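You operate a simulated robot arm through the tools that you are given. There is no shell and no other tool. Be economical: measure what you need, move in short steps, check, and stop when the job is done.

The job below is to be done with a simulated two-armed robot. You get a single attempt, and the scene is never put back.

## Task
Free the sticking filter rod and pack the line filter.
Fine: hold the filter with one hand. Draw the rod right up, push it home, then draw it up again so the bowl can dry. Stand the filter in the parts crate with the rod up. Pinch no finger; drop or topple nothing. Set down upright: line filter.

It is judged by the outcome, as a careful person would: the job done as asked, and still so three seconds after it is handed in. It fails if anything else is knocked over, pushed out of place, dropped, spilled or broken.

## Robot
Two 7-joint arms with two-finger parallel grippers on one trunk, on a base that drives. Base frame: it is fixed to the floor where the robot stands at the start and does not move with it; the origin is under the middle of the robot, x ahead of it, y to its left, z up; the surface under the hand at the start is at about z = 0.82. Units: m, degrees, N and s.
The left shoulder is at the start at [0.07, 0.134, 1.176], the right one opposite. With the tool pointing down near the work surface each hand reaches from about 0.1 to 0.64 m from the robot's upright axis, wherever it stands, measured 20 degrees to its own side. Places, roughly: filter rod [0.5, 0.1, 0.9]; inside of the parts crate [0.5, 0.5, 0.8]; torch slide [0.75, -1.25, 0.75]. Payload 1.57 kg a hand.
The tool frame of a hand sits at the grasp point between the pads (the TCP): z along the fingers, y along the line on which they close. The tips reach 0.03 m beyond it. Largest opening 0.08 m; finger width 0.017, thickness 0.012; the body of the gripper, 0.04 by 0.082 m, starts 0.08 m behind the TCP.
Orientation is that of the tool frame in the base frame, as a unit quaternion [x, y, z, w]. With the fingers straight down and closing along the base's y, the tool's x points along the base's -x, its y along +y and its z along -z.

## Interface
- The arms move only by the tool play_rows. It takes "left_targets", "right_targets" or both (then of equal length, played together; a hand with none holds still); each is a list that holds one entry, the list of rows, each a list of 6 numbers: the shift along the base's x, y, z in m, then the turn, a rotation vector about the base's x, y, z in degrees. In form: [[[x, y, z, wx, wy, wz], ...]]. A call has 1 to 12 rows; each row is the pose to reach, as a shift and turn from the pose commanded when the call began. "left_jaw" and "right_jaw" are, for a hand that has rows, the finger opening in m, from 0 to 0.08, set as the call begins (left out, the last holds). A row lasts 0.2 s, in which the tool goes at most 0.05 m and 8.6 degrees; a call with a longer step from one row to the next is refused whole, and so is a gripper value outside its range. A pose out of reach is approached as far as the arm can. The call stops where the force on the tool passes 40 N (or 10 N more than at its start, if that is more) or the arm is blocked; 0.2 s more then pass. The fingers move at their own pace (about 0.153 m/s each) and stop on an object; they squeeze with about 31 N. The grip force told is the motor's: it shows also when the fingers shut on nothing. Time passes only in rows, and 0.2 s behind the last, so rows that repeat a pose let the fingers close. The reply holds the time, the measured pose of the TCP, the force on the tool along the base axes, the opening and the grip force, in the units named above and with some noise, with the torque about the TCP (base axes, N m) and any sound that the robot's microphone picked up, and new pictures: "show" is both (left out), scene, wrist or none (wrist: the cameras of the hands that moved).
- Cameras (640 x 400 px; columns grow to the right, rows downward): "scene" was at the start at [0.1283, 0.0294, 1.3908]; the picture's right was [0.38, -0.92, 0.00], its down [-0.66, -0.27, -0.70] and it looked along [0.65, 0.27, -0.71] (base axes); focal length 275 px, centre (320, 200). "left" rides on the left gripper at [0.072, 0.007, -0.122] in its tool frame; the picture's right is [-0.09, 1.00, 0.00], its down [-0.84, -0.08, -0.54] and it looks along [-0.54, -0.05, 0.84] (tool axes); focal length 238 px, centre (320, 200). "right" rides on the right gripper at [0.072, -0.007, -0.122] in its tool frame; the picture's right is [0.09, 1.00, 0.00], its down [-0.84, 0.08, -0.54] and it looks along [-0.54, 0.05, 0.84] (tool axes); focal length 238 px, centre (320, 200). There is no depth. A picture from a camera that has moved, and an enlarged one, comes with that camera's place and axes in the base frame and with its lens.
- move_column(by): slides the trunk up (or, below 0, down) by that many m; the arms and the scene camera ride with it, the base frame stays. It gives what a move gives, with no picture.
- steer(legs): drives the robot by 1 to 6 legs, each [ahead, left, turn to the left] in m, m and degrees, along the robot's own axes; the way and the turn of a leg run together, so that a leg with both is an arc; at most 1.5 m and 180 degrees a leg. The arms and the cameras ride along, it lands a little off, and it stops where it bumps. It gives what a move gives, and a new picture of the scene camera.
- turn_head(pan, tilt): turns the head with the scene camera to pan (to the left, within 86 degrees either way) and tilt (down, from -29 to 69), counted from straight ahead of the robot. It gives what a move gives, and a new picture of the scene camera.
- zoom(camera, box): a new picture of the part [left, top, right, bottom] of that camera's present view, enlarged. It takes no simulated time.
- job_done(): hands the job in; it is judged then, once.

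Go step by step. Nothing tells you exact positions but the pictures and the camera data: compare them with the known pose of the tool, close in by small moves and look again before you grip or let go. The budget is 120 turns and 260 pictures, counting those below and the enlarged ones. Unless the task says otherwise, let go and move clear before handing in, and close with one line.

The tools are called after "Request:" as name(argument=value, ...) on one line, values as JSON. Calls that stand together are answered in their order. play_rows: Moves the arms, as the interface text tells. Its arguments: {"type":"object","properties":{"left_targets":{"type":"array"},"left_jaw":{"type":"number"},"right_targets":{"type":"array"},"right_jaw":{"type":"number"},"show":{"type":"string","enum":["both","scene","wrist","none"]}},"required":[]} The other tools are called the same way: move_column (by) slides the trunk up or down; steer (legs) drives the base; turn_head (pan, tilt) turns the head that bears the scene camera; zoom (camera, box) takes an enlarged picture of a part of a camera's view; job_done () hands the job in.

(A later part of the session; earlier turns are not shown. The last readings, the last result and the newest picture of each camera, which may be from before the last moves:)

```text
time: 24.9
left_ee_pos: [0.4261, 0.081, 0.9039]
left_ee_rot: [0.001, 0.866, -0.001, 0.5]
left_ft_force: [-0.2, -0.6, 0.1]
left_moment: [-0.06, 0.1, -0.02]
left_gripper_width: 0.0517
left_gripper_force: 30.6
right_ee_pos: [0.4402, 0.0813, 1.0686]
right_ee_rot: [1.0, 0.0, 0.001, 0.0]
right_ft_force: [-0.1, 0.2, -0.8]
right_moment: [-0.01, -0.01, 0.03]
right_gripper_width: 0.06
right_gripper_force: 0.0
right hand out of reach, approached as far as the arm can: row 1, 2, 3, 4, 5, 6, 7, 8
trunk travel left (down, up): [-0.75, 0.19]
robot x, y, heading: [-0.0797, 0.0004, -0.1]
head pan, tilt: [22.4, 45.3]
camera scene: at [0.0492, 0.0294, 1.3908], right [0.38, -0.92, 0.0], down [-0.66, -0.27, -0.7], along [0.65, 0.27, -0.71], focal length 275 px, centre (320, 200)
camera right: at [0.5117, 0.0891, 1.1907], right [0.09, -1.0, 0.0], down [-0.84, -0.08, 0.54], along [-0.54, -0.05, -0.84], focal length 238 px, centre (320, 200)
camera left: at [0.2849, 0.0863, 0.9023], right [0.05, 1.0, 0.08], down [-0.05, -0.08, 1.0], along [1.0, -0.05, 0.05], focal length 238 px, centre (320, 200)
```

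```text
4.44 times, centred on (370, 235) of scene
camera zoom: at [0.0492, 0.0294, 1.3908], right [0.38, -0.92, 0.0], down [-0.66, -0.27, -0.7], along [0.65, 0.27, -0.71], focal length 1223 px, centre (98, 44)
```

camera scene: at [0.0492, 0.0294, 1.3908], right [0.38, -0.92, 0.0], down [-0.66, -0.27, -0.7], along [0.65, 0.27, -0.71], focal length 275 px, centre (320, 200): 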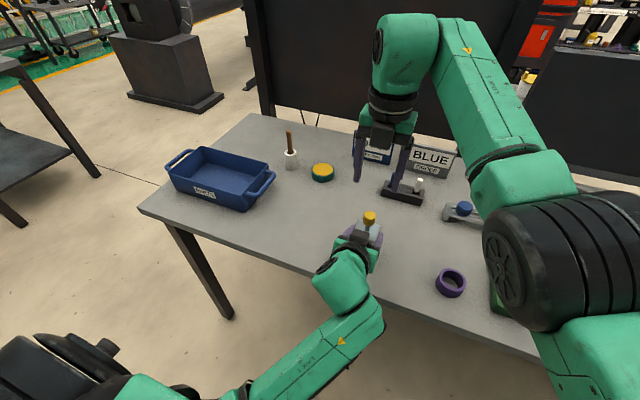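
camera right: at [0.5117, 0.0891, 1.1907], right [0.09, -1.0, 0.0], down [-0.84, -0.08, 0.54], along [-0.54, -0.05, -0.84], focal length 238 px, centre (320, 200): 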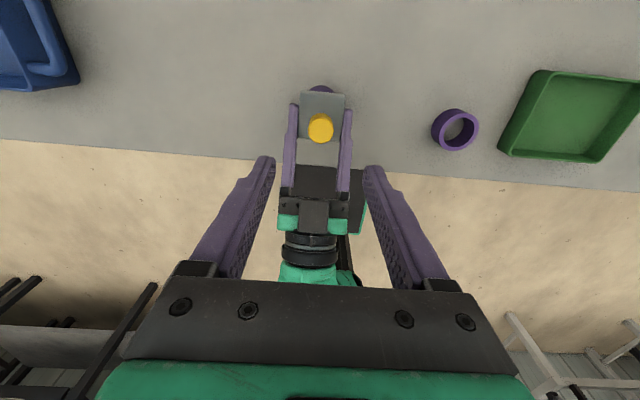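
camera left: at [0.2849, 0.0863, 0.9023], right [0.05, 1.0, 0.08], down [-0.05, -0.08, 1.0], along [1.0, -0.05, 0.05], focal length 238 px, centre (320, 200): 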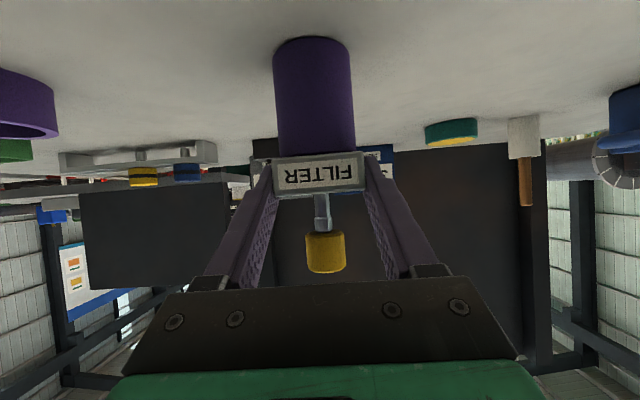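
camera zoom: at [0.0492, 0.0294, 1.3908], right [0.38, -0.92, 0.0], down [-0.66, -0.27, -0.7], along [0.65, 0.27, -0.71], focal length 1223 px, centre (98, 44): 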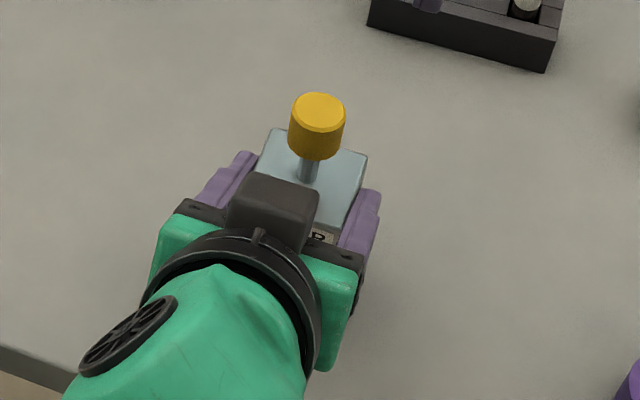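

The filter stayed on the table and the hand slipped about 8 mm up and 7 mm back along it, so the grip was poor. The filter still stands upright at about (0.441, 0.082). I'll open, re-seat centred and lower, close hard, and test with a small lift.

Request:
play_rows(left_targets=[[[0, 0, 0, 0, 0, 0], [0, 0, 0, 0, 0, 0], [0.006, 0.001, -0.006, 0, 0, 0], [0.012, 0.001, -0.012, 0, 0, 0], [0.016, 0.001, -0.016, 0, 0, 0], [0.016, 0.001, -0.016, 0, 0, 0]]], left_jaw=0.07, show="wrist")

Request:
play_rows(left_targets=[[[0, 0, 0, 0, 0, 0], [0, 0, 0, 0, 0, 0], [0, 0, 0, 0, 0, 0], [0, 0, 0, 0, 0, 0]]], left_jaw=0.0, show="wrist")

Request:
play_rows(left_targets=[[[0, 0, 0.002, 0, 0, 0], [0, 0, 0.004, 0, 0, 0], [0, 0, 0.004, 0, 0, 0]]], show="wrist")

```text
time: 26.3
left_ee_pos: [0.441, 0.0813, 0.8881]
left_ee_rot: [0.0, 0.865, -0.001, 0.501]
left_ft_force: [0.0, 1.0, 0.8]
left_moment: [-0.03, -0.04, 0.0]
left_gripper_width: 0.0699
left_gripper_force: 0.1
right_ee_pos: [0.4397, 0.0807, 1.0687]
right_ee_rot: [1.0, 0.0, 0.001, 0.001]
right_ft_force: [0.6, 0.1, 0.2]
right_moment: [-0.03, 0.02, 0.04]
right_gripper_width: 0.0598
right_gripper_force: 0.0
trunk travel left (down, up): [-0.75, 0.19]
robot x, y, heading: [-0.0789, 0.0015, -0.0]
head pan, tilt: [22.4, 45.3]
camera left: at [0.3011, 0.0867, 0.886], right [0.05, 1.0, 0.08], down [-0.05, -0.08, 1.0], along [1.0, -0.05, 0.05], focal length 238 px, centre (320, 200)
```

left: 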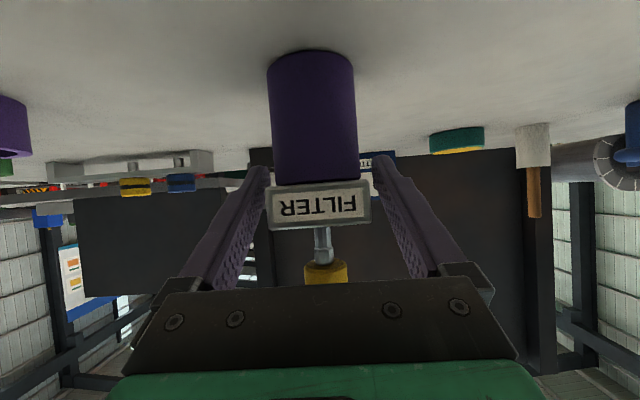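

```text
time: 27.3
left_ee_pos: [0.4418, 0.0817, 0.8888]
left_ee_rot: [0.0, 0.866, 0.0, 0.5]
left_ft_force: [1.3, 1.0, 0.8]
left_moment: [0.08, -0.03, -0.04]
left_gripper_width: 0.0516
left_gripper_force: 31.3
right_ee_pos: [0.4401, 0.0824, 1.0686]
right_ee_rot: [1.0, 0.0, 0.001, 0.0]
right_ft_force: [-0.1, -0.8, -1.0]
right_moment: [-0.02, 0.0, 0.0]
right_gripper_width: 0.0601
right_gripper_force: 0.1
trunk travel left (down, up): [-0.75, 0.19]
robot x, y, heading: [-0.0779, 0.0009, 0.0]
head pan, tilt: [22.4, 45.3]
camera left: at [0.3011, 0.0868, 0.8861], right [0.05, 1.0, 0.08], down [-0.05, -0.08, 1.0], along [1.0, -0.05, 0.05], focal length 238 px, centre (320, 200)
```

left: 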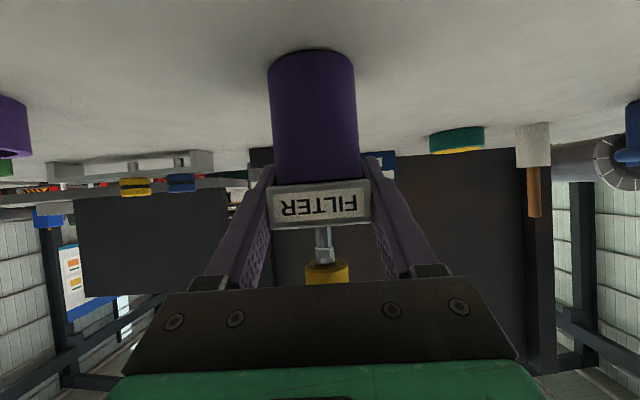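

```text
time: 28.1
left_ee_pos: [0.4427, 0.0822, 0.8917]
left_ee_rot: [-0.001, 0.866, 0.0, 0.5]
left_ft_force: [-0.3, 0.2, -0.9]
left_moment: [0.0, -0.02, 0.03]
left_gripper_width: 0.0517
left_gripper_force: 31.1
right_ee_pos: [0.4415, 0.0821, 1.0684]
right_ee_rot: [1.0, 0.0, 0.001, 0.0]
right_ft_force: [0.5, 0.1, 0.7]
right_moment: [-0.04, 0.0, 0.01]
right_gripper_width: 0.06
right_gripper_force: 0.1
trunk travel left (down, up): [-0.75, 0.19]
robot x, y, heading: [-0.0802, -0.0024, -0.0]
head pan, tilt: [22.4, 45.3]
camera left: at [0.3013, 0.0872, 0.8896], right [0.05, 1.0, 0.08], down [-0.05, -0.08, 1.0], along [1.0, -0.05, 0.05], focal length 238 px, centre (320, 200)
```

left: 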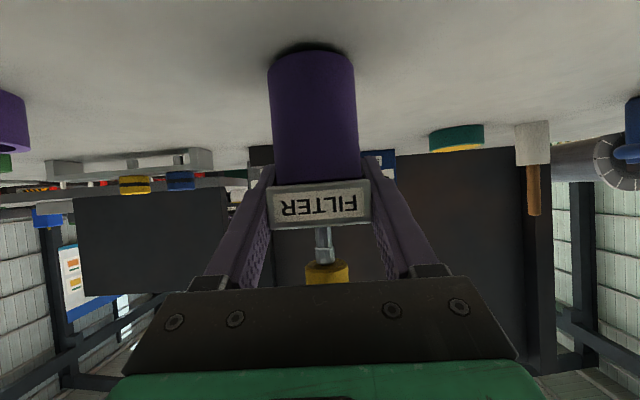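

This time the filter rose with the hand, with a clear gap below it, so the grip is sound. I'll set it back on the table, then lower the right hand over the knob.

Request:
play_rows(left_targets=[[[0, 0, -0.002, 0, 0, 0], [0, 0, -0.004, 0, 0, 0], [0, 0, -0.004, 0, 0, 0], [0, 0, -0.004, 0, 0, 0]]], right_targets=[[[0, 0, -0.02, 0, 0, 0], [0, 0, -0.04, 0, 0, 0], [0, 0, -0.06, 0, 0, 0], [0, 0, -0.06, 0, 0, 0]]], show="both")

Request:
zoom(camera="right", box=[240, 60, 400, 260])

Request:
zoom(camera="scene", box=[320, 160, 440, 250])

```text
time: 29.1
left_ee_pos: [0.4413, 0.0809, 0.8885]
left_ee_rot: [0.001, 0.866, 0.0, 0.5]
left_ft_force: [-0.6, 0.0, 0.1]
left_moment: [0.03, -0.01, -0.01]
left_gripper_width: 0.0518
left_gripper_force: 31.2
right_ee_pos: [0.4395, 0.0825, 1.0088]
right_ee_rot: [1.0, -0.001, 0.0, 0.0]
right_ft_force: [-0.2, -0.7, -0.2]
right_moment: [0.0, 0.02, 0.01]
right_gripper_width: 0.0601
right_gripper_force: 0.0
trunk travel left (down, up): [-0.75, 0.19]
robot x, y, heading: [-0.078, 0.0006, -0.2]
head pan, tilt: [22.4, 45.3]
camera scene: at [0.0494, 0.0293, 1.3908], right [0.38, -0.92, 0.0], down [-0.66, -0.27, -0.7], along [0.65, 0.27, -0.71], focal length 275 px, centre (320, 200)
camera right: at [0.5115, 0.0896, 1.1304], right [0.09, -1.0, 0.0], down [-0.84, -0.08, 0.54], along [-0.54, -0.05, -0.84], focal length 238 px, centre (320, 200)
camera left: at [0.3009, 0.0869, 0.8862], right [0.05, 1.0, 0.08], down [-0.05, -0.08, 1.0], along [1.0, -0.05, 0.05], focal length 238 px, centre (320, 200)
```

scene: 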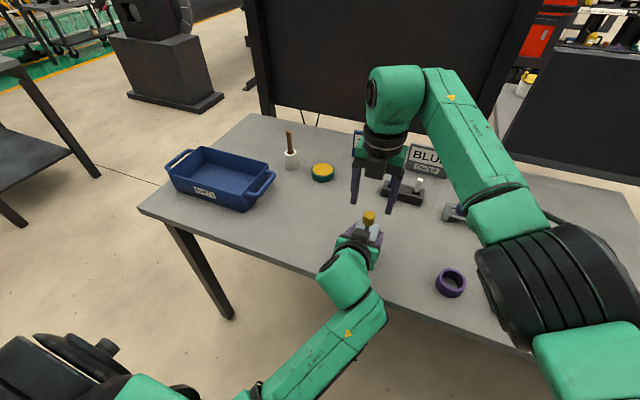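
right: 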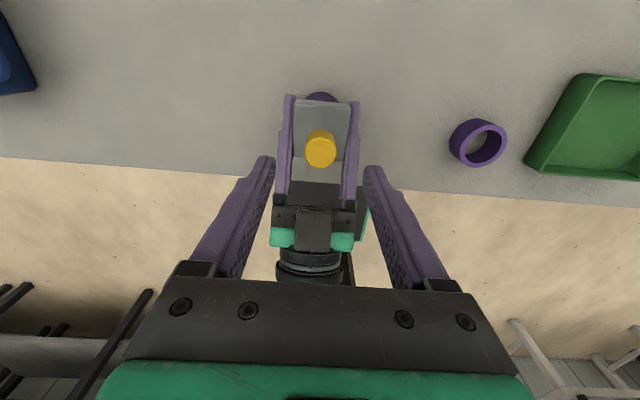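
left: 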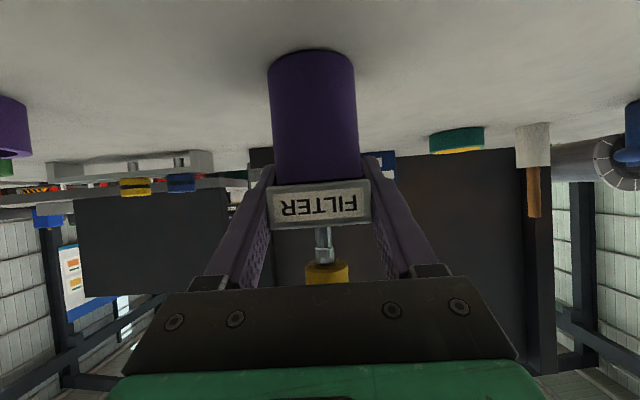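

```text
2.00 times, centred on (320, 160) of right
camera zoom: at [0.5115, 0.0896, 1.1304], right [0.09, -1.0, 0.0], down [-0.84, -0.08, 0.54], along [-0.54, -0.05, -0.84], focal length 477 px, centre (320, 280)
```

zoom: 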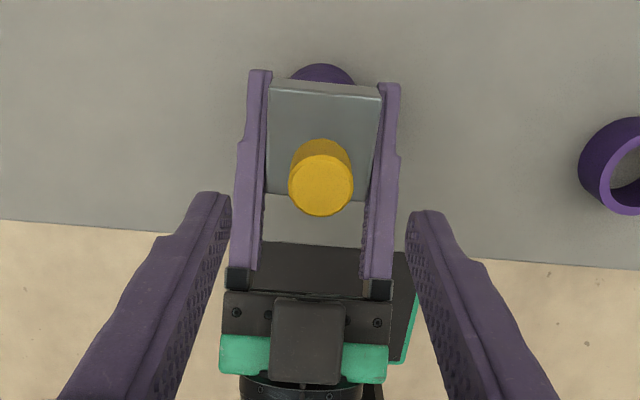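

```text
4.44 times, centred on (380, 205) of scene
camera zoom: at [0.0494, 0.0293, 1.3908], right [0.38, -0.92, 0.0], down [-0.66, -0.27, -0.7], along [0.65, 0.27, -0.71], focal length 1223 px, centre (53, 178)
```

zoom: 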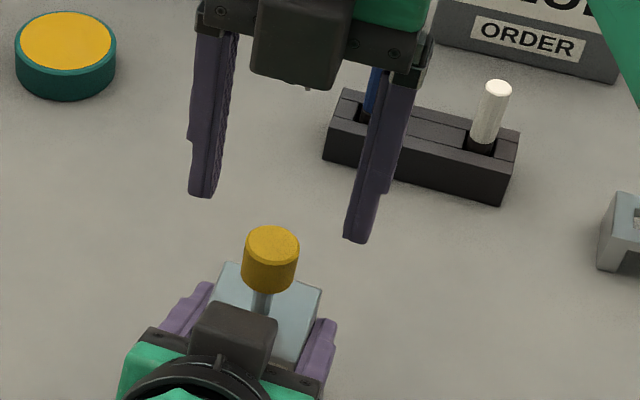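

The knob is at about (0.441, 0.083), right under the right hand. I'll descend so the pads are beside the knob, with the tips about 11 mm above the plate.

Request:
play_rows(right_targets=[[[0.001, 0, -0.02, 0, 0, 0], [0.001, 0, -0.04, 0, 0, 0], [0.001, 0, -0.055, 0, 0, 0], [0.001, 0, -0.062, 0, 0, 0], [0.001, 0, -0.062, 0, 0, 0]]], right_jaw=0.05, show="both")

Request:
zoom(camera="left", box=[220, 130, 420, 290])

Request:
zoom(camera="scene", box=[320, 160, 440, 260])

```text
time: 30.3
left_ee_pos: [0.4411, 0.0806, 0.8887]
left_ee_rot: [0.0, 0.866, 0.0, 0.5]
left_ft_force: [-0.7, 0.1, -0.9]
left_moment: [0.01, -0.03, 0.01]
left_gripper_width: 0.0519
left_gripper_force: 31.1
right_ee_pos: [0.4402, 0.0834, 0.9458]
right_ee_rot: [1.0, -0.002, 0.0, 0.0]
right_ft_force: [0.4, -0.9, 0.1]
right_moment: [0.02, -0.03, 0.0]
right_gripper_width: 0.0501
right_gripper_force: 0.1
trunk travel left (down, up): [-0.75, 0.19]
robot x, y, heading: [-0.0805, 0.0005, 0.2]
head pan, tilt: [22.4, 45.3]
camera scene: at [0.0494, 0.0292, 1.3908], right [0.38, -0.92, 0.0], down [-0.66, -0.27, -0.7], along [0.65, 0.27, -0.71], focal length 275 px, centre (320, 200)
camera right: at [0.5123, 0.0896, 1.067], right [0.09, -1.0, 0.0], down [-0.84, -0.08, 0.54], along [-0.54, -0.05, -0.84], focal length 238 px, centre (320, 200)
```

scene: 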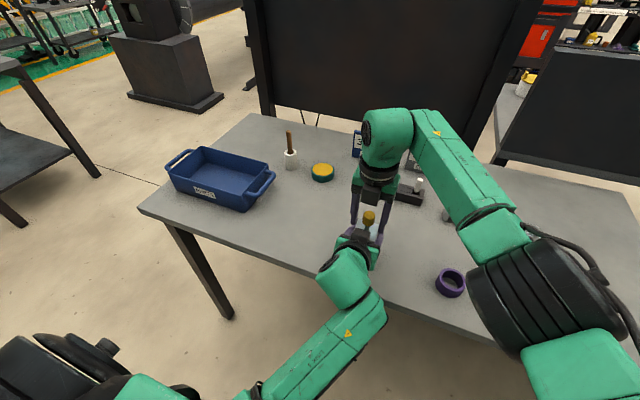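
right: 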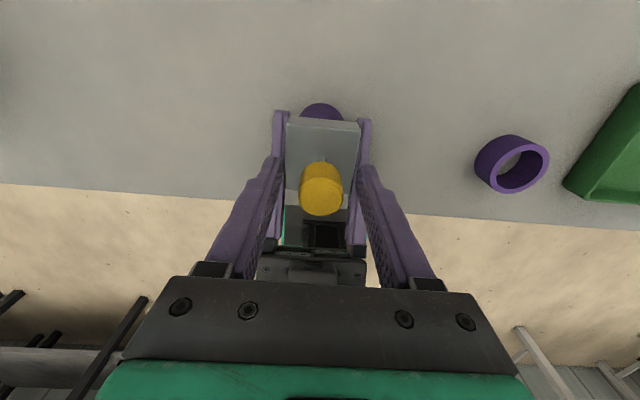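

```text
2.50 times, centred on (320, 210) of left
camera zoom: at [0.301, 0.0868, 0.8862], right [0.05, 1.0, 0.08], down [-0.05, -0.08, 1.0], along [1.0, -0.05, 0.05], focal length 596 px, centre (320, 175)
```

zoom: 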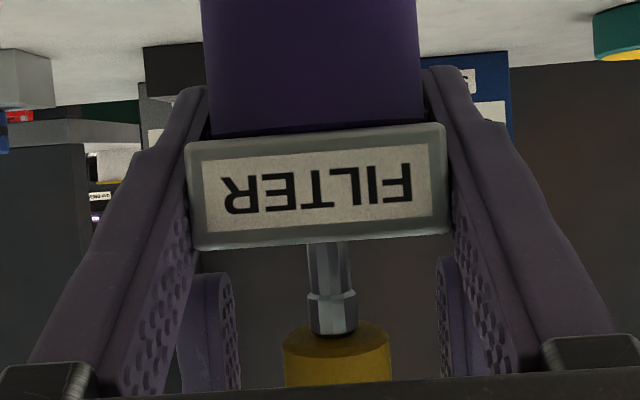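

```text
4.00 times, centred on (380, 210) of scene
camera zoom: at [0.0494, 0.0292, 1.3908], right [0.38, -0.92, 0.0], down [-0.66, -0.27, -0.7], along [0.65, 0.27, -0.71], focal length 1100 px, centre (80, 160)
```

zoom: 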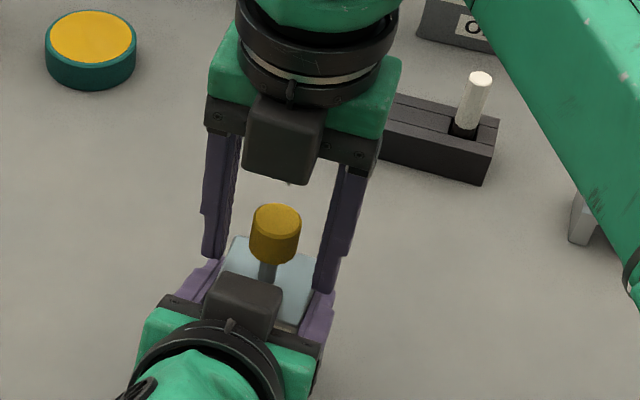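

The right fingers are centred on the knob and clear of the plate. Closing on it.

Request:
play_rows(right_targets=[[[0, 0, 0, 0, 0, 0], [0, 0, 0, 0, 0, 0], [0, 0, 0, 0, 0, 0], [0, 0, 0, 0, 0, 0]]], right_jaw=0.0, show="none")

Request:
play_rows(right_targets=[[[0, 0, 0.003, 0, 0, 0], [0, 0, 0.006, 0, 0, 0], [0, 0, 0.009, 0, 0, 0], [0, 0, 0.009, 0, 0, 0]]], show="wrist")

Request:
zoom(camera="left", box=[220, 130, 420, 290])

```text
time: 31.3
left_ee_pos: [0.4424, 0.0809, 0.8888]
left_ee_rot: [0.0, 0.866, -0.001, 0.5]
left_ft_force: [0.1, 1.9, 1.3]
left_moment: [-0.28, -0.08, -0.04]
left_gripper_width: 0.0517
left_gripper_force: 31.1
right_ee_pos: [0.4412, 0.0807, 0.9459]
right_ee_rot: [1.0, -0.001, 0.0, 0.0]
right_ft_force: [0.3, -3.4, -0.5]
right_moment: [0.15, 0.03, 0.05]
right_gripper_width: 0.0245
right_gripper_force: 30.5
trunk travel left (down, up): [-0.75, 0.19]
robot x, y, heading: [-0.0789, -0.0018, 0.0]
head pan, tilt: [22.4, 45.3]
```

```text
time: 32.3
left_ee_pos: [0.4419, 0.0817, 0.8888]
left_ee_rot: [0.0, 0.866, 0.0, 0.5]
left_ft_force: [8.6, 4.7, 0.2]
left_moment: [-0.34, 0.49, -0.06]
left_gripper_width: 0.0516
left_gripper_force: 31.1
right_ee_pos: [0.4414, 0.081, 0.9553]
right_ee_rot: [1.0, 0.0, -0.001, 0.001]
right_ft_force: [-6.6, -3.5, -0.9]
right_moment: [0.09, 0.02, 0.0]
right_gripper_width: 0.0245
right_gripper_force: 31.0
trunk travel left (down, up): [-0.75, 0.19]
robot x, y, heading: [-0.0743, 0.0014, -0.1]
head pan, tilt: [22.4, 45.3]
camera right: at [0.5129, 0.0899, 1.077], right [0.09, -1.0, 0.0], down [-0.84, -0.08, 0.54], along [-0.54, -0.05, -0.84], focal length 238 px, centre (320, 200)
```

right: 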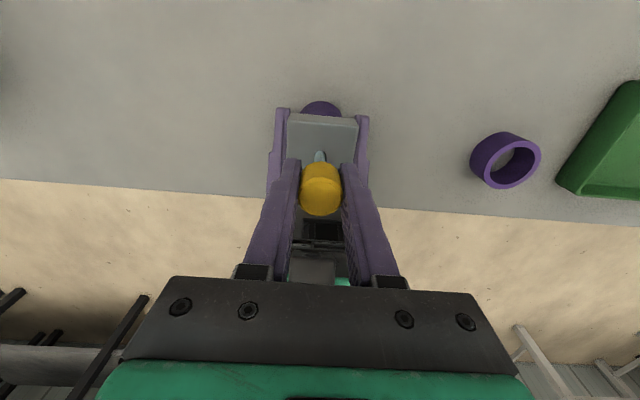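

```text
2.50 times, centred on (320, 210) of left
camera zoom: at [0.3012, 0.0871, 0.8862], right [0.05, 1.0, 0.08], down [-0.05, -0.08, 1.0], along [1.0, -0.05, 0.05], focal length 596 px, centre (320, 175)
```

zoom: 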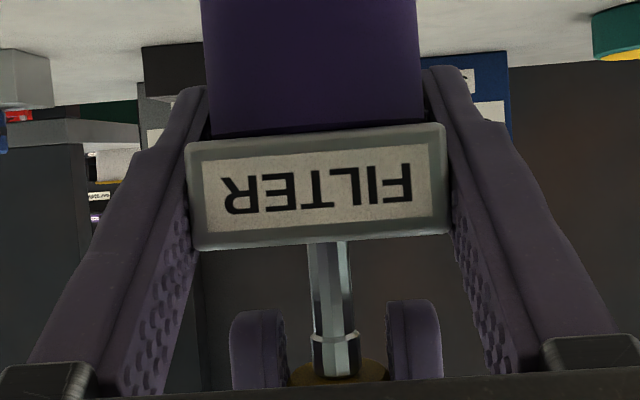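

The rod is rising with the knob, and the filter stays put in the left hand. Continuing up in small steps.

Request:
play_rows(right_targets=[[[0, 0, 0.003, 0, 0, 0], [0, 0, 0.006, 0, 0, 0], [0, 0, 0.009, 0, 0, 0], [0, 0, 0.009, 0, 0, 0]]], show="none")

Request:
zoom(camera="left", box=[220, 130, 420, 290])

Request:
zoom(camera="scene", box=[320, 160, 440, 260])

```text
time: 33.3
left_ee_pos: [0.4418, 0.0824, 0.888]
left_ee_rot: [0.0, 0.866, 0.0, 0.5]
left_ft_force: [14.8, 8.5, 0.5]
left_moment: [-0.34, 0.54, 0.0]
left_gripper_width: 0.0517
left_gripper_force: 31.3
right_ee_pos: [0.4411, 0.0828, 0.9634]
right_ee_rot: [1.0, 0.0, -0.002, 0.002]
right_ft_force: [-14.3, -7.7, -1.1]
right_moment: [-0.27, 0.54, 0.01]
right_gripper_width: 0.0248
right_gripper_force: 30.9
trunk travel left (down, up): [-0.75, 0.19]
robot x, y, heading: [-0.0812, 0.0027, -0.0]
head pan, tilt: [22.4, 45.3]
```

```text
2.50 times, centred on (320, 210) of left
camera zoom: at [0.3012, 0.0872, 0.8862], right [0.05, 1.0, 0.08], down [-0.05, -0.08, 1.0], along [1.0, -0.05, 0.05], focal length 596 px, centre (320, 175)
```

zoom: 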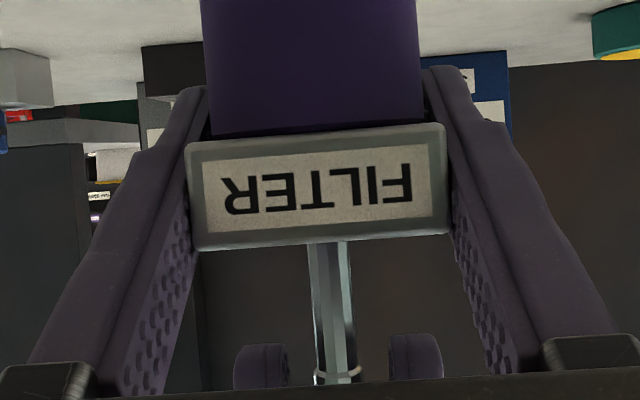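

```text
4.00 times, centred on (380, 210) of scene
camera zoom: at [0.0496, 0.0293, 1.3907], right [0.38, -0.92, 0.0], down [-0.66, -0.27, -0.7], along [0.65, 0.27, -0.71], focal length 1100 px, centre (80, 160)
```

zoom: 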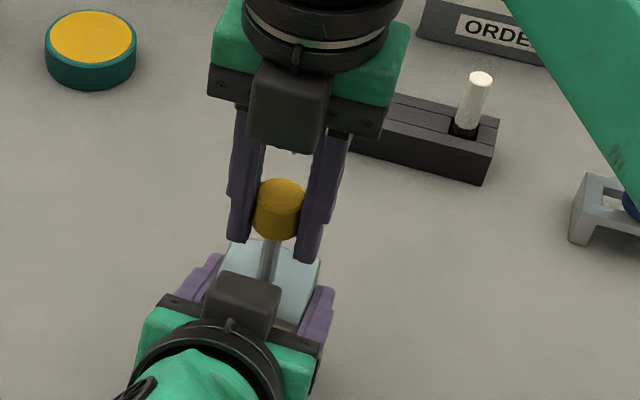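

The rod keeps rising but lateral force is building (about 14 N in x, 8 N in y), so the rod's line leans slightly. I'll ease the right hand toward -x, -y to relieve it.

Request:
play_rows(right_targets=[[[-0.001, -0.0005, 0, 0, 0, 0], [-0.002, -0.001, 0, 0, 0, 0], [-0.002, -0.001, 0, 0, 0, 0]]], show="none")

```text
time: 34.1
left_ee_pos: [0.4412, 0.0809, 0.889]
left_ee_rot: [0.001, 0.866, -0.001, 0.5]
left_ft_force: [-7.8, 3.1, 4.3]
left_moment: [0.13, -0.85, -0.04]
left_gripper_width: 0.0517
left_gripper_force: 31.1
right_ee_pos: [0.4409, 0.0807, 0.9643]
right_ee_rot: [1.0, 0.0, 0.002, -0.001]
right_ft_force: [9.1, -1.9, -1.0]
right_moment: [-0.26, 0.1, 0.02]
right_gripper_width: 0.0246
right_gripper_force: 31.0
trunk travel left (down, up): [-0.75, 0.19]
robot x, y, heading: [-0.0769, 0.0016, 0.1]
head pan, tilt: [22.4, 45.3]
```

Stiffness is about 11 N/mm, so this is well under a millimetre of misalignment. I'll correct it and continue up along that slight lean.

Request:
play_rows(right_targets=[[[0.0008, -0.0002, 0, 0, 0, 0], [0.0006, -0.0003, 0.003, 0, 0, 0], [0.0004, -0.0004, 0.006, 0, 0, 0], [0.0002, -0.0005, 0.009, 0, 0, 0], [0.0002, -0.0005, 0.009, 0, 0, 0]]], show="none")

Request:
zoom(camera="left", box=[220, 130, 420, 290])

Request:
zoom(camera="right", box=[220, 80, 420, 290])

```text
time: 35.3
left_ee_pos: [0.4422, 0.0805, 0.8888]
left_ee_rot: [0.001, 0.865, -0.002, 0.501]
left_ft_force: [-12.8, -4.4, 9.8]
left_moment: [0.12, -0.6, 0.0]
left_gripper_width: 0.0513
left_gripper_force: 30.8
right_ee_pos: [0.4411, 0.0808, 0.9739]
right_ee_rot: [1.0, 0.001, 0.001, 0.0]
right_ft_force: [12.7, 5.3, -8.9]
right_moment: [0.27, -0.48, 0.02]
right_gripper_width: 0.0246
right_gripper_force: 31.4
trunk travel left (down, up): [-0.75, 0.19]
robot x, y, heading: [-0.079, 0.0036, 0.1]
head pan, tilt: [22.4, 45.3]
```

```text
2.50 times, centred on (320, 210) of left
camera zoom: at [0.3011, 0.0864, 0.8866], right [0.05, 1.0, 0.08], down [-0.05, -0.08, 1.0], along [1.0, -0.05, 0.05], focal length 596 px, centre (320, 175)
```

zoom: 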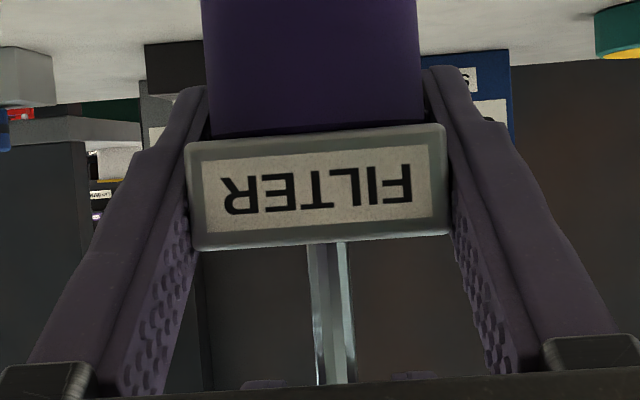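

```text
1.90 times, centred on (320, 185) of right
camera zoom: at [0.5114, 0.0886, 1.0953], right [0.09, -1.0, 0.0], down [-0.84, -0.08, 0.54], along [-0.54, -0.05, -0.84], focal length 454 px, centre (320, 229)
```

zoom: 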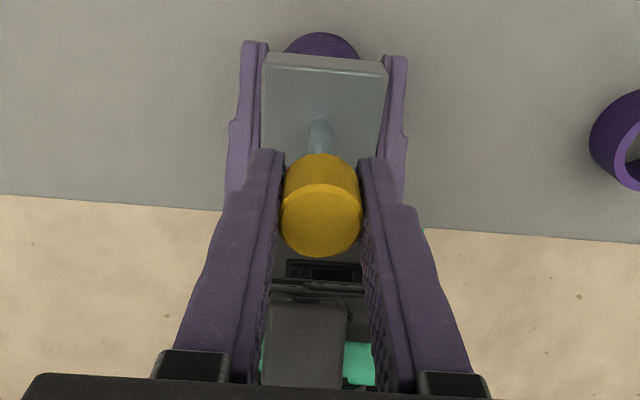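

Overcorrected sideways, and vertical resistance of about 9 N has appeared. I'll shift back 1 mm and lift in 2 mm steps.

Request:
play_rows(right_targets=[[[0.001, 0.0005, 0, 0, 0, 0], [0.001, 0.0005, 0, 0, 0, 0]]], show="none")

Request:
play_rows(right_targets=[[[0, 0, 0.001, 0, 0, 0], [0, 0, 0.002, 0, 0, 0], [0, 0, 0.003, 0, 0, 0]]], show="wrist")

```text
time: 35.9
left_ee_pos: [0.4424, 0.0814, 0.8891]
left_ee_rot: [0.001, 0.866, -0.001, 0.501]
left_ft_force: [-2.7, -0.9, 10.6]
left_moment: [-0.16, 0.01, 0.04]
left_gripper_width: 0.0518
left_gripper_force: 30.8
right_ee_pos: [0.4409, 0.0803, 0.9737]
right_ee_rot: [1.0, 0.0, -0.001, 0.001]
right_ft_force: [2.9, 1.2, -10.4]
right_moment: [0.27, -0.24, -0.04]
right_gripper_width: 0.0247
right_gripper_force: 30.7
trunk travel left (down, up): [-0.75, 0.19]
robot x, y, heading: [-0.0791, 0.0013, 0.3]
head pan, tilt: [22.4, 45.3]
```

```text
time: 36.7
left_ee_pos: [0.4425, 0.0813, 0.8901]
left_ee_rot: [0.0, 0.865, 0.0, 0.502]
left_ft_force: [5.4, -2.2, 19.0]
left_moment: [-0.07, 0.37, -0.01]
left_gripper_width: 0.0517
left_gripper_force: 30.5
right_ee_pos: [0.441, 0.0818, 0.9757]
right_ee_rot: [1.0, 0.001, -0.001, 0.001]
right_ft_force: [-6.0, 2.1, -20.0]
right_moment: [0.25, 0.15, 0.01]
right_gripper_width: 0.0248
right_gripper_force: 30.9
trunk travel left (down, up): [-0.75, 0.19]
robot x, y, heading: [-0.0809, -0.0016, 0.2]
head pan, tilt: [22.4, 45.3]
camera right: at [0.5124, 0.0895, 1.0978], right [0.09, -1.0, 0.0], down [-0.84, -0.08, 0.54], along [-0.54, -0.05, -0.84], focal length 238 px, centre (320, 200)
```

right: 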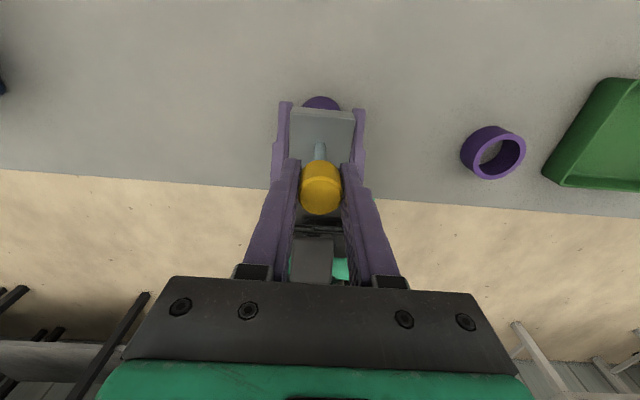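

Vertical force is climbing linearly to 20 N, which is either the sticking point or the top stop. I'll pull on gently to find out which.

Request:
play_rows(right_targets=[[[0.0003, 0, 0.001, 0, 0, 0], [0.0003, 0, 0.002, 0, 0, 0], [0.0003, 0, 0.002, 0, 0, 0]]], show="none")

Request:
zoom(camera="right", box=[220, 80, 420, 290])

Request:
zoom(camera="left", box=[220, 30, 420, 290])

```text
time: 37.5
left_ee_pos: [0.4421, 0.0813, 0.8883]
left_ee_rot: [0.0, 0.866, 0.0, 0.501]
left_ft_force: [2.7, -2.0, 18.5]
left_moment: [-0.07, 0.09, 0.0]
left_gripper_width: 0.0518
left_gripper_force: 31.0
right_ee_pos: [0.4413, 0.0811, 0.9776]
right_ee_rot: [1.0, 0.0, -0.001, 0.0]
right_ft_force: [-2.4, 1.4, -20.3]
right_moment: [0.26, 0.15, 0.04]
right_gripper_width: 0.0247
right_gripper_force: 31.4
trunk travel left (down, up): [-0.75, 0.19]
robot x, y, heading: [-0.0784, -0.0021, 0.1]
head pan, tilt: [22.4, 45.3]
```

```text
1.90 times, centred on (320, 185) of right
camera zoom: at [0.5129, 0.0893, 1.1002], right [0.09, -1.0, 0.0], down [-0.84, -0.08, 0.54], along [-0.54, -0.05, -0.84], focal length 454 px, centre (320, 229)
```

zoom: 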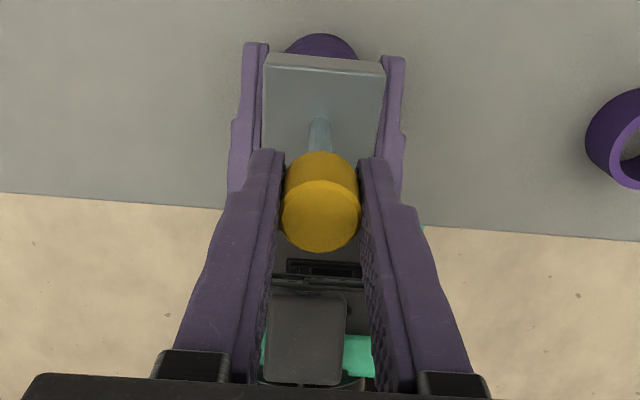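

```text
1.54 times, centred on (320, 160) of left
camera zoom: at [0.3011, 0.0868, 0.8864], right [0.05, 1.0, 0.08], down [-0.05, -0.08, 1.0], along [1.0, -0.05, 0.05], focal length 367 px, centre (320, 262)
```

zoom: 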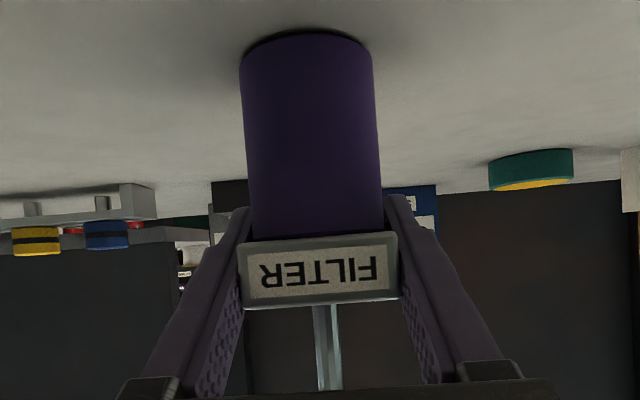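

The force holds at about 20 N while the knob slides roughly 2 mm in the pads. The rod has gone up about 28 mm and will go no further, so I take this as the top stop. I'll ease off, open, and look at how the rod stands.

Request:
play_rows(right_targets=[[[0, 0, -0.002, 0, 0, 0], [0, 0, -0.004, 0, 0, 0], [0, 0, -0.004, 0, 0, 0]]], show="none")

Request:
play_rows(right_targets=[[[0, 0, 0, 0, 0, 0], [0, 0, 0, 0, 0, 0], [0, 0, 0.02, 0, 0, 0], [0, 0, 0.04, 0, 0, 0], [0, 0, 0.05, 0, 0, 0], [0, 0, 0.05, 0, 0, 0]]], right_jaw=0.05, show="wrist")

Request:
zoom(camera="scene", box=[320, 160, 440, 260])

Request:
zoom(camera="left", box=[220, 130, 420, 290])

```text
time: 38.3
left_ee_pos: [0.4408, 0.0825, 0.8879]
left_ee_rot: [0.0, 0.867, 0.001, 0.499]
left_ft_force: [7.7, -0.5, 5.3]
left_moment: [-0.15, 0.07, -0.02]
left_gripper_width: 0.0516
left_gripper_force: 30.3
right_ee_pos: [0.4408, 0.0808, 0.9762]
right_ee_rot: [1.0, 0.0, 0.001, -0.002]
right_ft_force: [-5.5, 0.0, 2.0]
right_moment: [0.12, 0.15, 0.03]
right_gripper_width: 0.0245
right_gripper_force: 31.5
trunk travel left (down, up): [-0.75, 0.19]
robot x, y, heading: [-0.0809, -0.004, 0.1]
head pan, tilt: [22.4, 45.3]
```

```text
time: 39.7
left_ee_pos: [0.4416, 0.0811, 0.8875]
left_ee_rot: [0.0, 0.866, 0.0, 0.499]
left_ft_force: [-1.0, 0.2, -2.1]
left_moment: [-0.02, 0.01, 0.01]
left_gripper_width: 0.0516
left_gripper_force: 30.9
right_ee_pos: [0.4417, 0.0811, 1.0258]
right_ee_rot: [1.0, 0.0, 0.0, 0.0]
right_ft_force: [0.2, -0.2, 0.3]
right_moment: [0.01, -0.04, -0.04]
right_gripper_width: 0.0501
right_gripper_force: 0.0
trunk travel left (down, up): [-0.75, 0.19]
robot x, y, heading: [-0.0761, 0.0036, -0.2]
head pan, tilt: [22.4, 45.3]
camera right: at [0.5126, 0.0885, 1.1472], right [0.09, -1.0, 0.0], down [-0.84, -0.08, 0.54], along [-0.54, -0.05, -0.84], focal length 238 px, centre (320, 200)
```

right: 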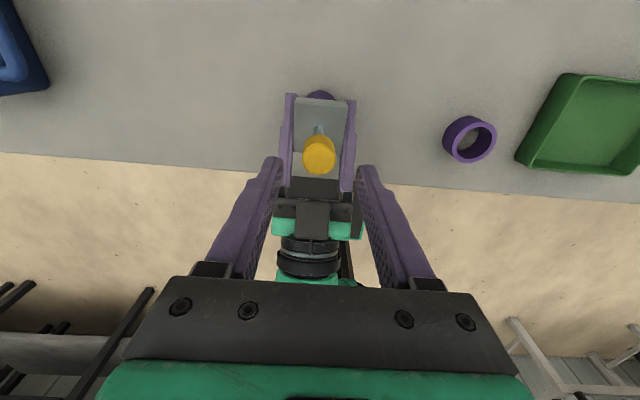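

```text
4.00 times, centred on (380, 210) of scene
camera zoom: at [0.0496, 0.0293, 1.3907], right [0.38, -0.92, 0.0], down [-0.66, -0.27, -0.7], along [0.65, 0.27, -0.71], focal length 1100 px, centre (80, 160)
```

zoom: 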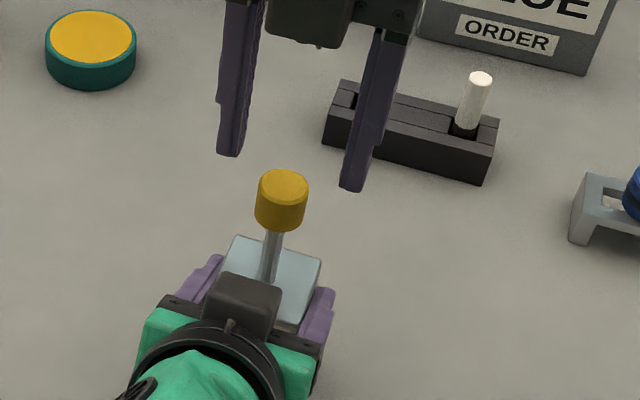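

```text
2.50 times, centred on (320, 210) of left
camera zoom: at [0.301, 0.0869, 0.8859], right [0.05, 1.0, 0.08], down [-0.05, -0.08, 1.0], along [1.0, -0.05, 0.05], focal length 596 px, centre (320, 175)
```

zoom: 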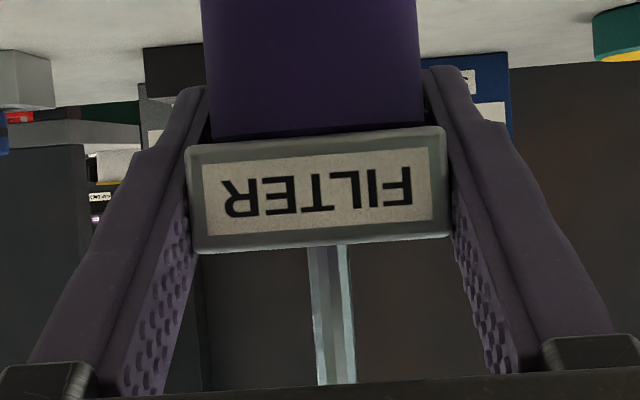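

The rod stands up on its own, about 27 mm higher than before. Now I'll close the right fingers above the knob and push it down from on top.

Request:
play_rows(right_targets=[[[0, 0, 0, 0, 0, 0], [0, 0, 0, 0, 0, 0], [0, 0, 0, 0, 0, 0]]], right_jaw=0.0, show="wrist")

Request:
zoom(camera="right", box=[240, 80, 400, 260])

```text
time: 40.5
left_ee_pos: [0.4416, 0.0822, 0.8874]
left_ee_rot: [0.0, 0.866, 0.0, 0.5]
left_ft_force: [-0.4, 0.8, -2.6]
left_moment: [0.02, -0.02, 0.0]
left_gripper_width: 0.0517
left_gripper_force: 32.1
right_ee_pos: [0.4406, 0.0815, 1.0242]
right_ee_rot: [1.0, 0.001, -0.001, 0.0]
right_ft_force: [0.5, -0.6, 0.1]
right_moment: [0.02, -0.02, -0.01]
right_gripper_width: 0.0
right_gripper_force: 21.3
trunk travel left (down, up): [-0.75, 0.19]
robot x, y, heading: [-0.0771, 0.0006, 0.1]
head pan, tilt: [22.4, 45.3]
camera right: at [0.5125, 0.0884, 1.147], right [0.09, -1.0, 0.0], down [-0.84, -0.08, 0.54], along [-0.54, -0.05, -0.84], focal length 238 px, centre (320, 200)
```

right: 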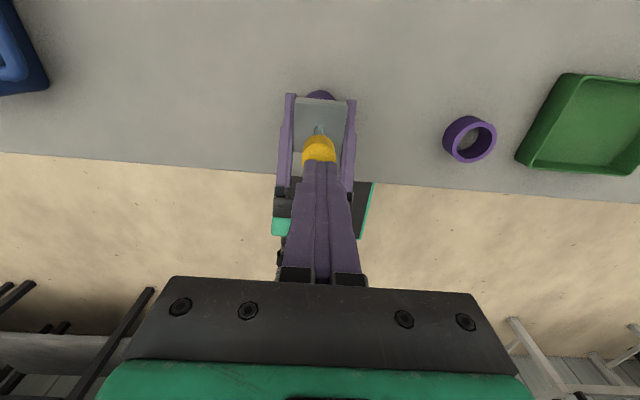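

```text
2.22 times, centred on (320, 170) of right
camera zoom: at [0.5125, 0.0884, 1.147], right [0.09, -1.0, 0.0], down [-0.84, -0.08, 0.54], along [-0.54, -0.05, -0.84], focal length 530 px, centre (320, 267)
```

zoom: 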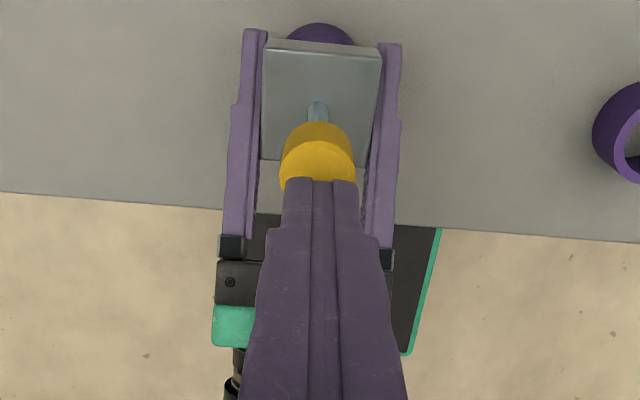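

The fingers are above the knob; I'll shift 3 mm forward for centring and press down in small steps.

Request:
play_rows(right_targets=[[[0.003, 0.001, 0, 0, 0, 0], [0.003, 0.001, -0.006, 0, 0, 0], [0.003, 0.001, -0.011, 0, 0, 0], [0.003, 0.001, -0.015, 0, 0, 0], [0.003, 0.001, -0.019, 0, 0, 0], [0.003, 0.001, -0.023, 0, 0, 0], [0.003, 0.001, -0.027, 0, 0, 0], [0.003, 0.001, -0.031, 0, 0, 0], [0.003, 0.001, -0.035, 0, 0, 0]]], show="wrist")

Request:
zoom(camera="left", box=[220, 130, 420, 290])

Request:
zoom(camera="scene", box=[320, 160, 440, 260])

```text
time: 42.5
left_ee_pos: [0.4418, 0.0811, 0.888]
left_ee_rot: [0.0, 0.866, 0.0, 0.5]
left_ft_force: [0.9, -0.1, -4.0]
left_moment: [-0.1, 0.08, 0.02]
left_gripper_width: 0.0516
left_gripper_force: 30.7
right_ee_pos: [0.4448, 0.0828, 0.9904]
right_ee_rot: [1.0, 0.0, 0.001, 0.0]
right_ft_force: [0.6, -1.6, 3.7]
right_moment: [-0.04, 0.04, 0.0]
right_gripper_width: 0.0
right_gripper_force: 21.5
trunk travel left (down, up): [-0.75, 0.19]
robot x, y, heading: [-0.081, 0.0046, -0.1]
head pan, tilt: [22.4, 45.3]
camera right: at [0.5158, 0.0901, 1.1117], right [0.09, -1.0, 0.0], down [-0.84, -0.08, 0.54], along [-0.54, -0.05, -0.84], focal length 238 px, centre (320, 200)
```

right: 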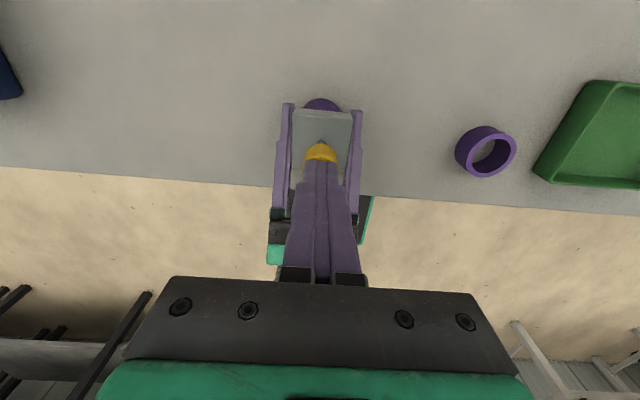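

```text
2.50 times, centred on (320, 210) of left
camera zoom: at [0.301, 0.0869, 0.8861], right [0.05, 1.0, 0.08], down [-0.05, -0.08, 1.0], along [1.0, -0.05, 0.05], focal length 596 px, centre (320, 175)
```

zoom: 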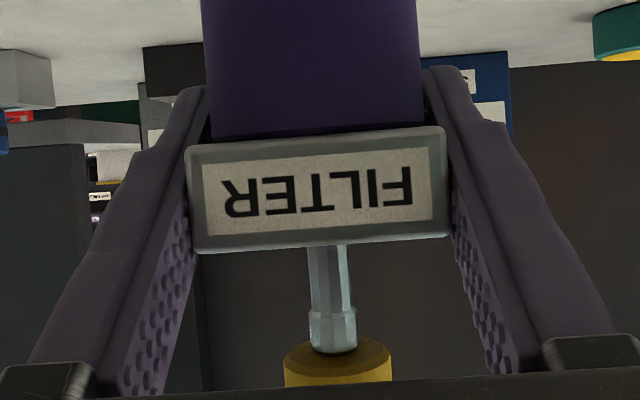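

```text
4.00 times, centred on (380, 210) of scene
camera zoom: at [0.0496, 0.0293, 1.3907], right [0.38, -0.92, 0.0], down [-0.66, -0.27, -0.7], along [0.65, 0.27, -0.71], focal length 1100 px, centre (80, 160)
```

zoom: 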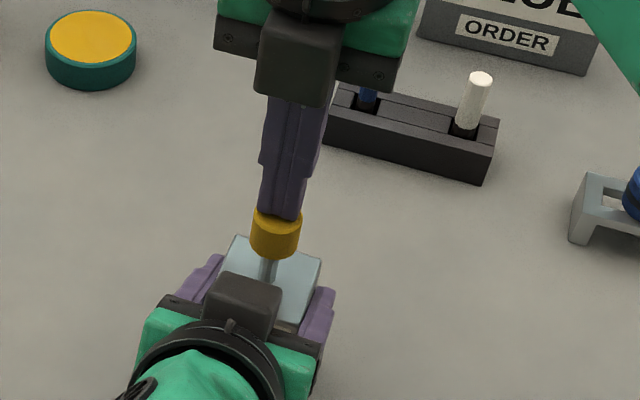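

The rod goes down easily (4 N). I'll continue until it meets a firm stop.

Request:
play_rows(right_targets=[[[0, 0, -0.003, 0, 0, 0], [0, 0, -0.006, 0, 0, 0], [0, 0, -0.009, 0, 0, 0], [0, 0, -0.012, 0, 0, 0], [0, 0, -0.014, 0, 0, 0], [0, 0, -0.014, 0, 0, 0]]], show="none")

Request:
zoom(camera="left", box=[220, 130, 420, 290])

```text
time: 43.9
left_ee_pos: [0.4419, 0.0809, 0.8891]
left_ee_rot: [0.001, 0.866, 0.0, 0.5]
left_ft_force: [1.1, 0.5, -4.1]
left_moment: [-0.04, 0.06, 0.02]
left_gripper_width: 0.0515
left_gripper_force: 31.2
right_ee_pos: [0.4443, 0.0819, 0.976]
right_ee_rot: [1.0, 0.0, -0.001, 0.0]
right_ft_force: [-1.2, -0.5, 2.5]
right_moment: [-0.03, 0.01, 0.01]
right_gripper_width: 0.0
right_gripper_force: 21.2
trunk travel left (down, up): [-0.75, 0.19]
robot x, y, heading: [-0.0807, 0.0022, -0.1]
head pan, tilt: [22.4, 45.3]
```

```text
2.50 times, centred on (320, 210) of left
camera zoom: at [0.301, 0.0869, 0.8861], right [0.05, 1.0, 0.08], down [-0.05, -0.08, 1.0], along [1.0, -0.05, 0.05], focal length 596 px, centre (320, 175)
```

zoom: 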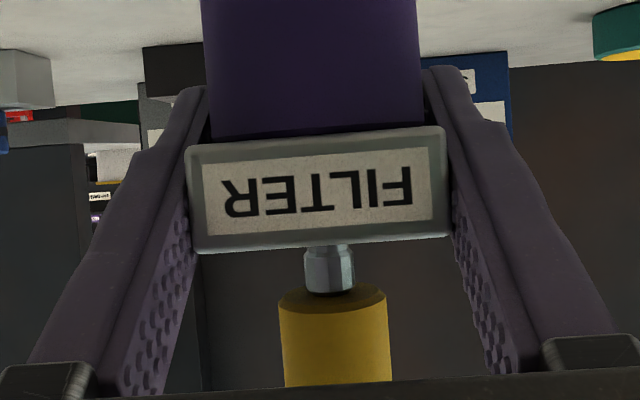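

The collar is nearly down to the plate. A bit further, in finer steps.

Request:
play_rows(right_targets=[[[0, 0, -0.0015, 0, 0, 0], [0, 0, -0.003, 0, 0, 0], [0, 0, -0.0045, 0, 0, 0], [0, 0, -0.0045, 0, 0, 0]]], show="none")

Request:
zoom(camera="left", box=[220, 130, 420, 290])

```text
time: 44.9
left_ee_pos: [0.442, 0.0826, 0.8872]
left_ee_rot: [0.0, 0.867, 0.0, 0.499]
left_ft_force: [1.4, -0.4, -6.1]
left_moment: [0.05, 0.12, -0.03]
left_gripper_width: 0.0515
left_gripper_force: 31.0
right_ee_pos: [0.4446, 0.0823, 0.9716]
right_ee_rot: [1.0, 0.001, 0.0, 0.0]
right_ft_force: [-1.5, 0.7, 3.2]
right_moment: [0.0, 0.03, 0.04]
right_gripper_width: 0.0
right_gripper_force: 21.4
trunk travel left (down, up): [-0.75, 0.19]
robot x, y, heading: [-0.0783, 0.0019, -0.1]
head pan, tilt: [22.4, 45.3]
```

```text
2.50 times, centred on (320, 210) of left
camera zoom: at [0.3009, 0.0868, 0.8859], right [0.05, 1.0, 0.08], down [-0.05, -0.08, 1.0], along [1.0, -0.05, 0.05], focal length 596 px, centre (320, 175)
```

zoom: 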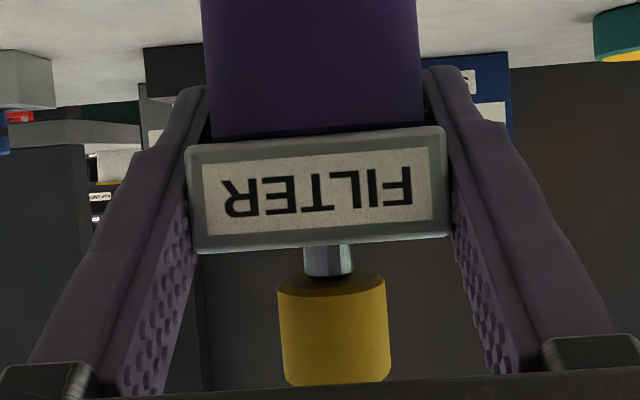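

Request:
play_rows(right_targets=[[[0, 0, -0.0015, 0, 0, 0], [0, 0, -0.003, 0, 0, 0], [0, 0, -0.0045, 0, 0, 0], [0, 0, -0.006, 0, 0, 0], [0, 0, -0.006, 0, 0, 0]]], show="none")

Request:
zoom(camera="left", box=[220, 130, 420, 290])

```text
time: 46.1
left_ee_pos: [0.4404, 0.0813, 0.8881]
left_ee_rot: [0.001, 0.866, 0.0, 0.5]
left_ft_force: [6.7, -3.2, -19.1]
left_moment: [0.13, 0.05, 0.03]
left_gripper_width: 0.0515
left_gripper_force: 31.2
right_ee_pos: [0.4438, 0.0812, 0.9679]
right_ee_rot: [1.0, 0.0, 0.001, -0.001]
right_ft_force: [-0.8, 3.6, 38.8]
right_moment: [0.1, 0.03, -0.03]
right_gripper_width: 0.0003
right_gripper_force: 20.8
trunk travel left (down, up): [-0.75, 0.19]
robot x, y, heading: [-0.0794, -0.0023, -0.1]
head pan, tilt: [22.4, 45.3]
```

```text
2.50 times, centred on (320, 210) of left
camera zoom: at [0.2992, 0.0866, 0.8864], right [0.05, 1.0, 0.08], down [-0.05, -0.08, 1.0], along [1.0, -0.05, 0.05], focal length 596 px, centre (320, 175)
```

zoom: 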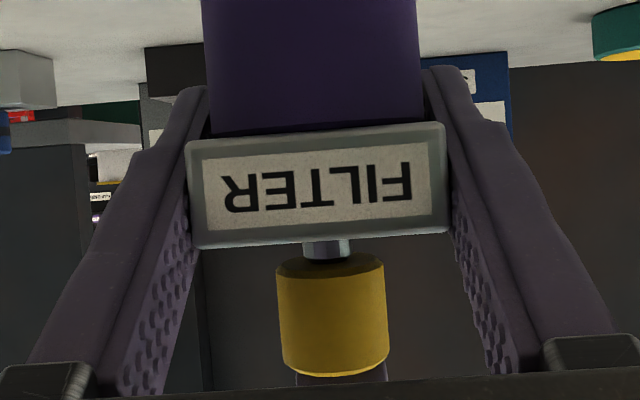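

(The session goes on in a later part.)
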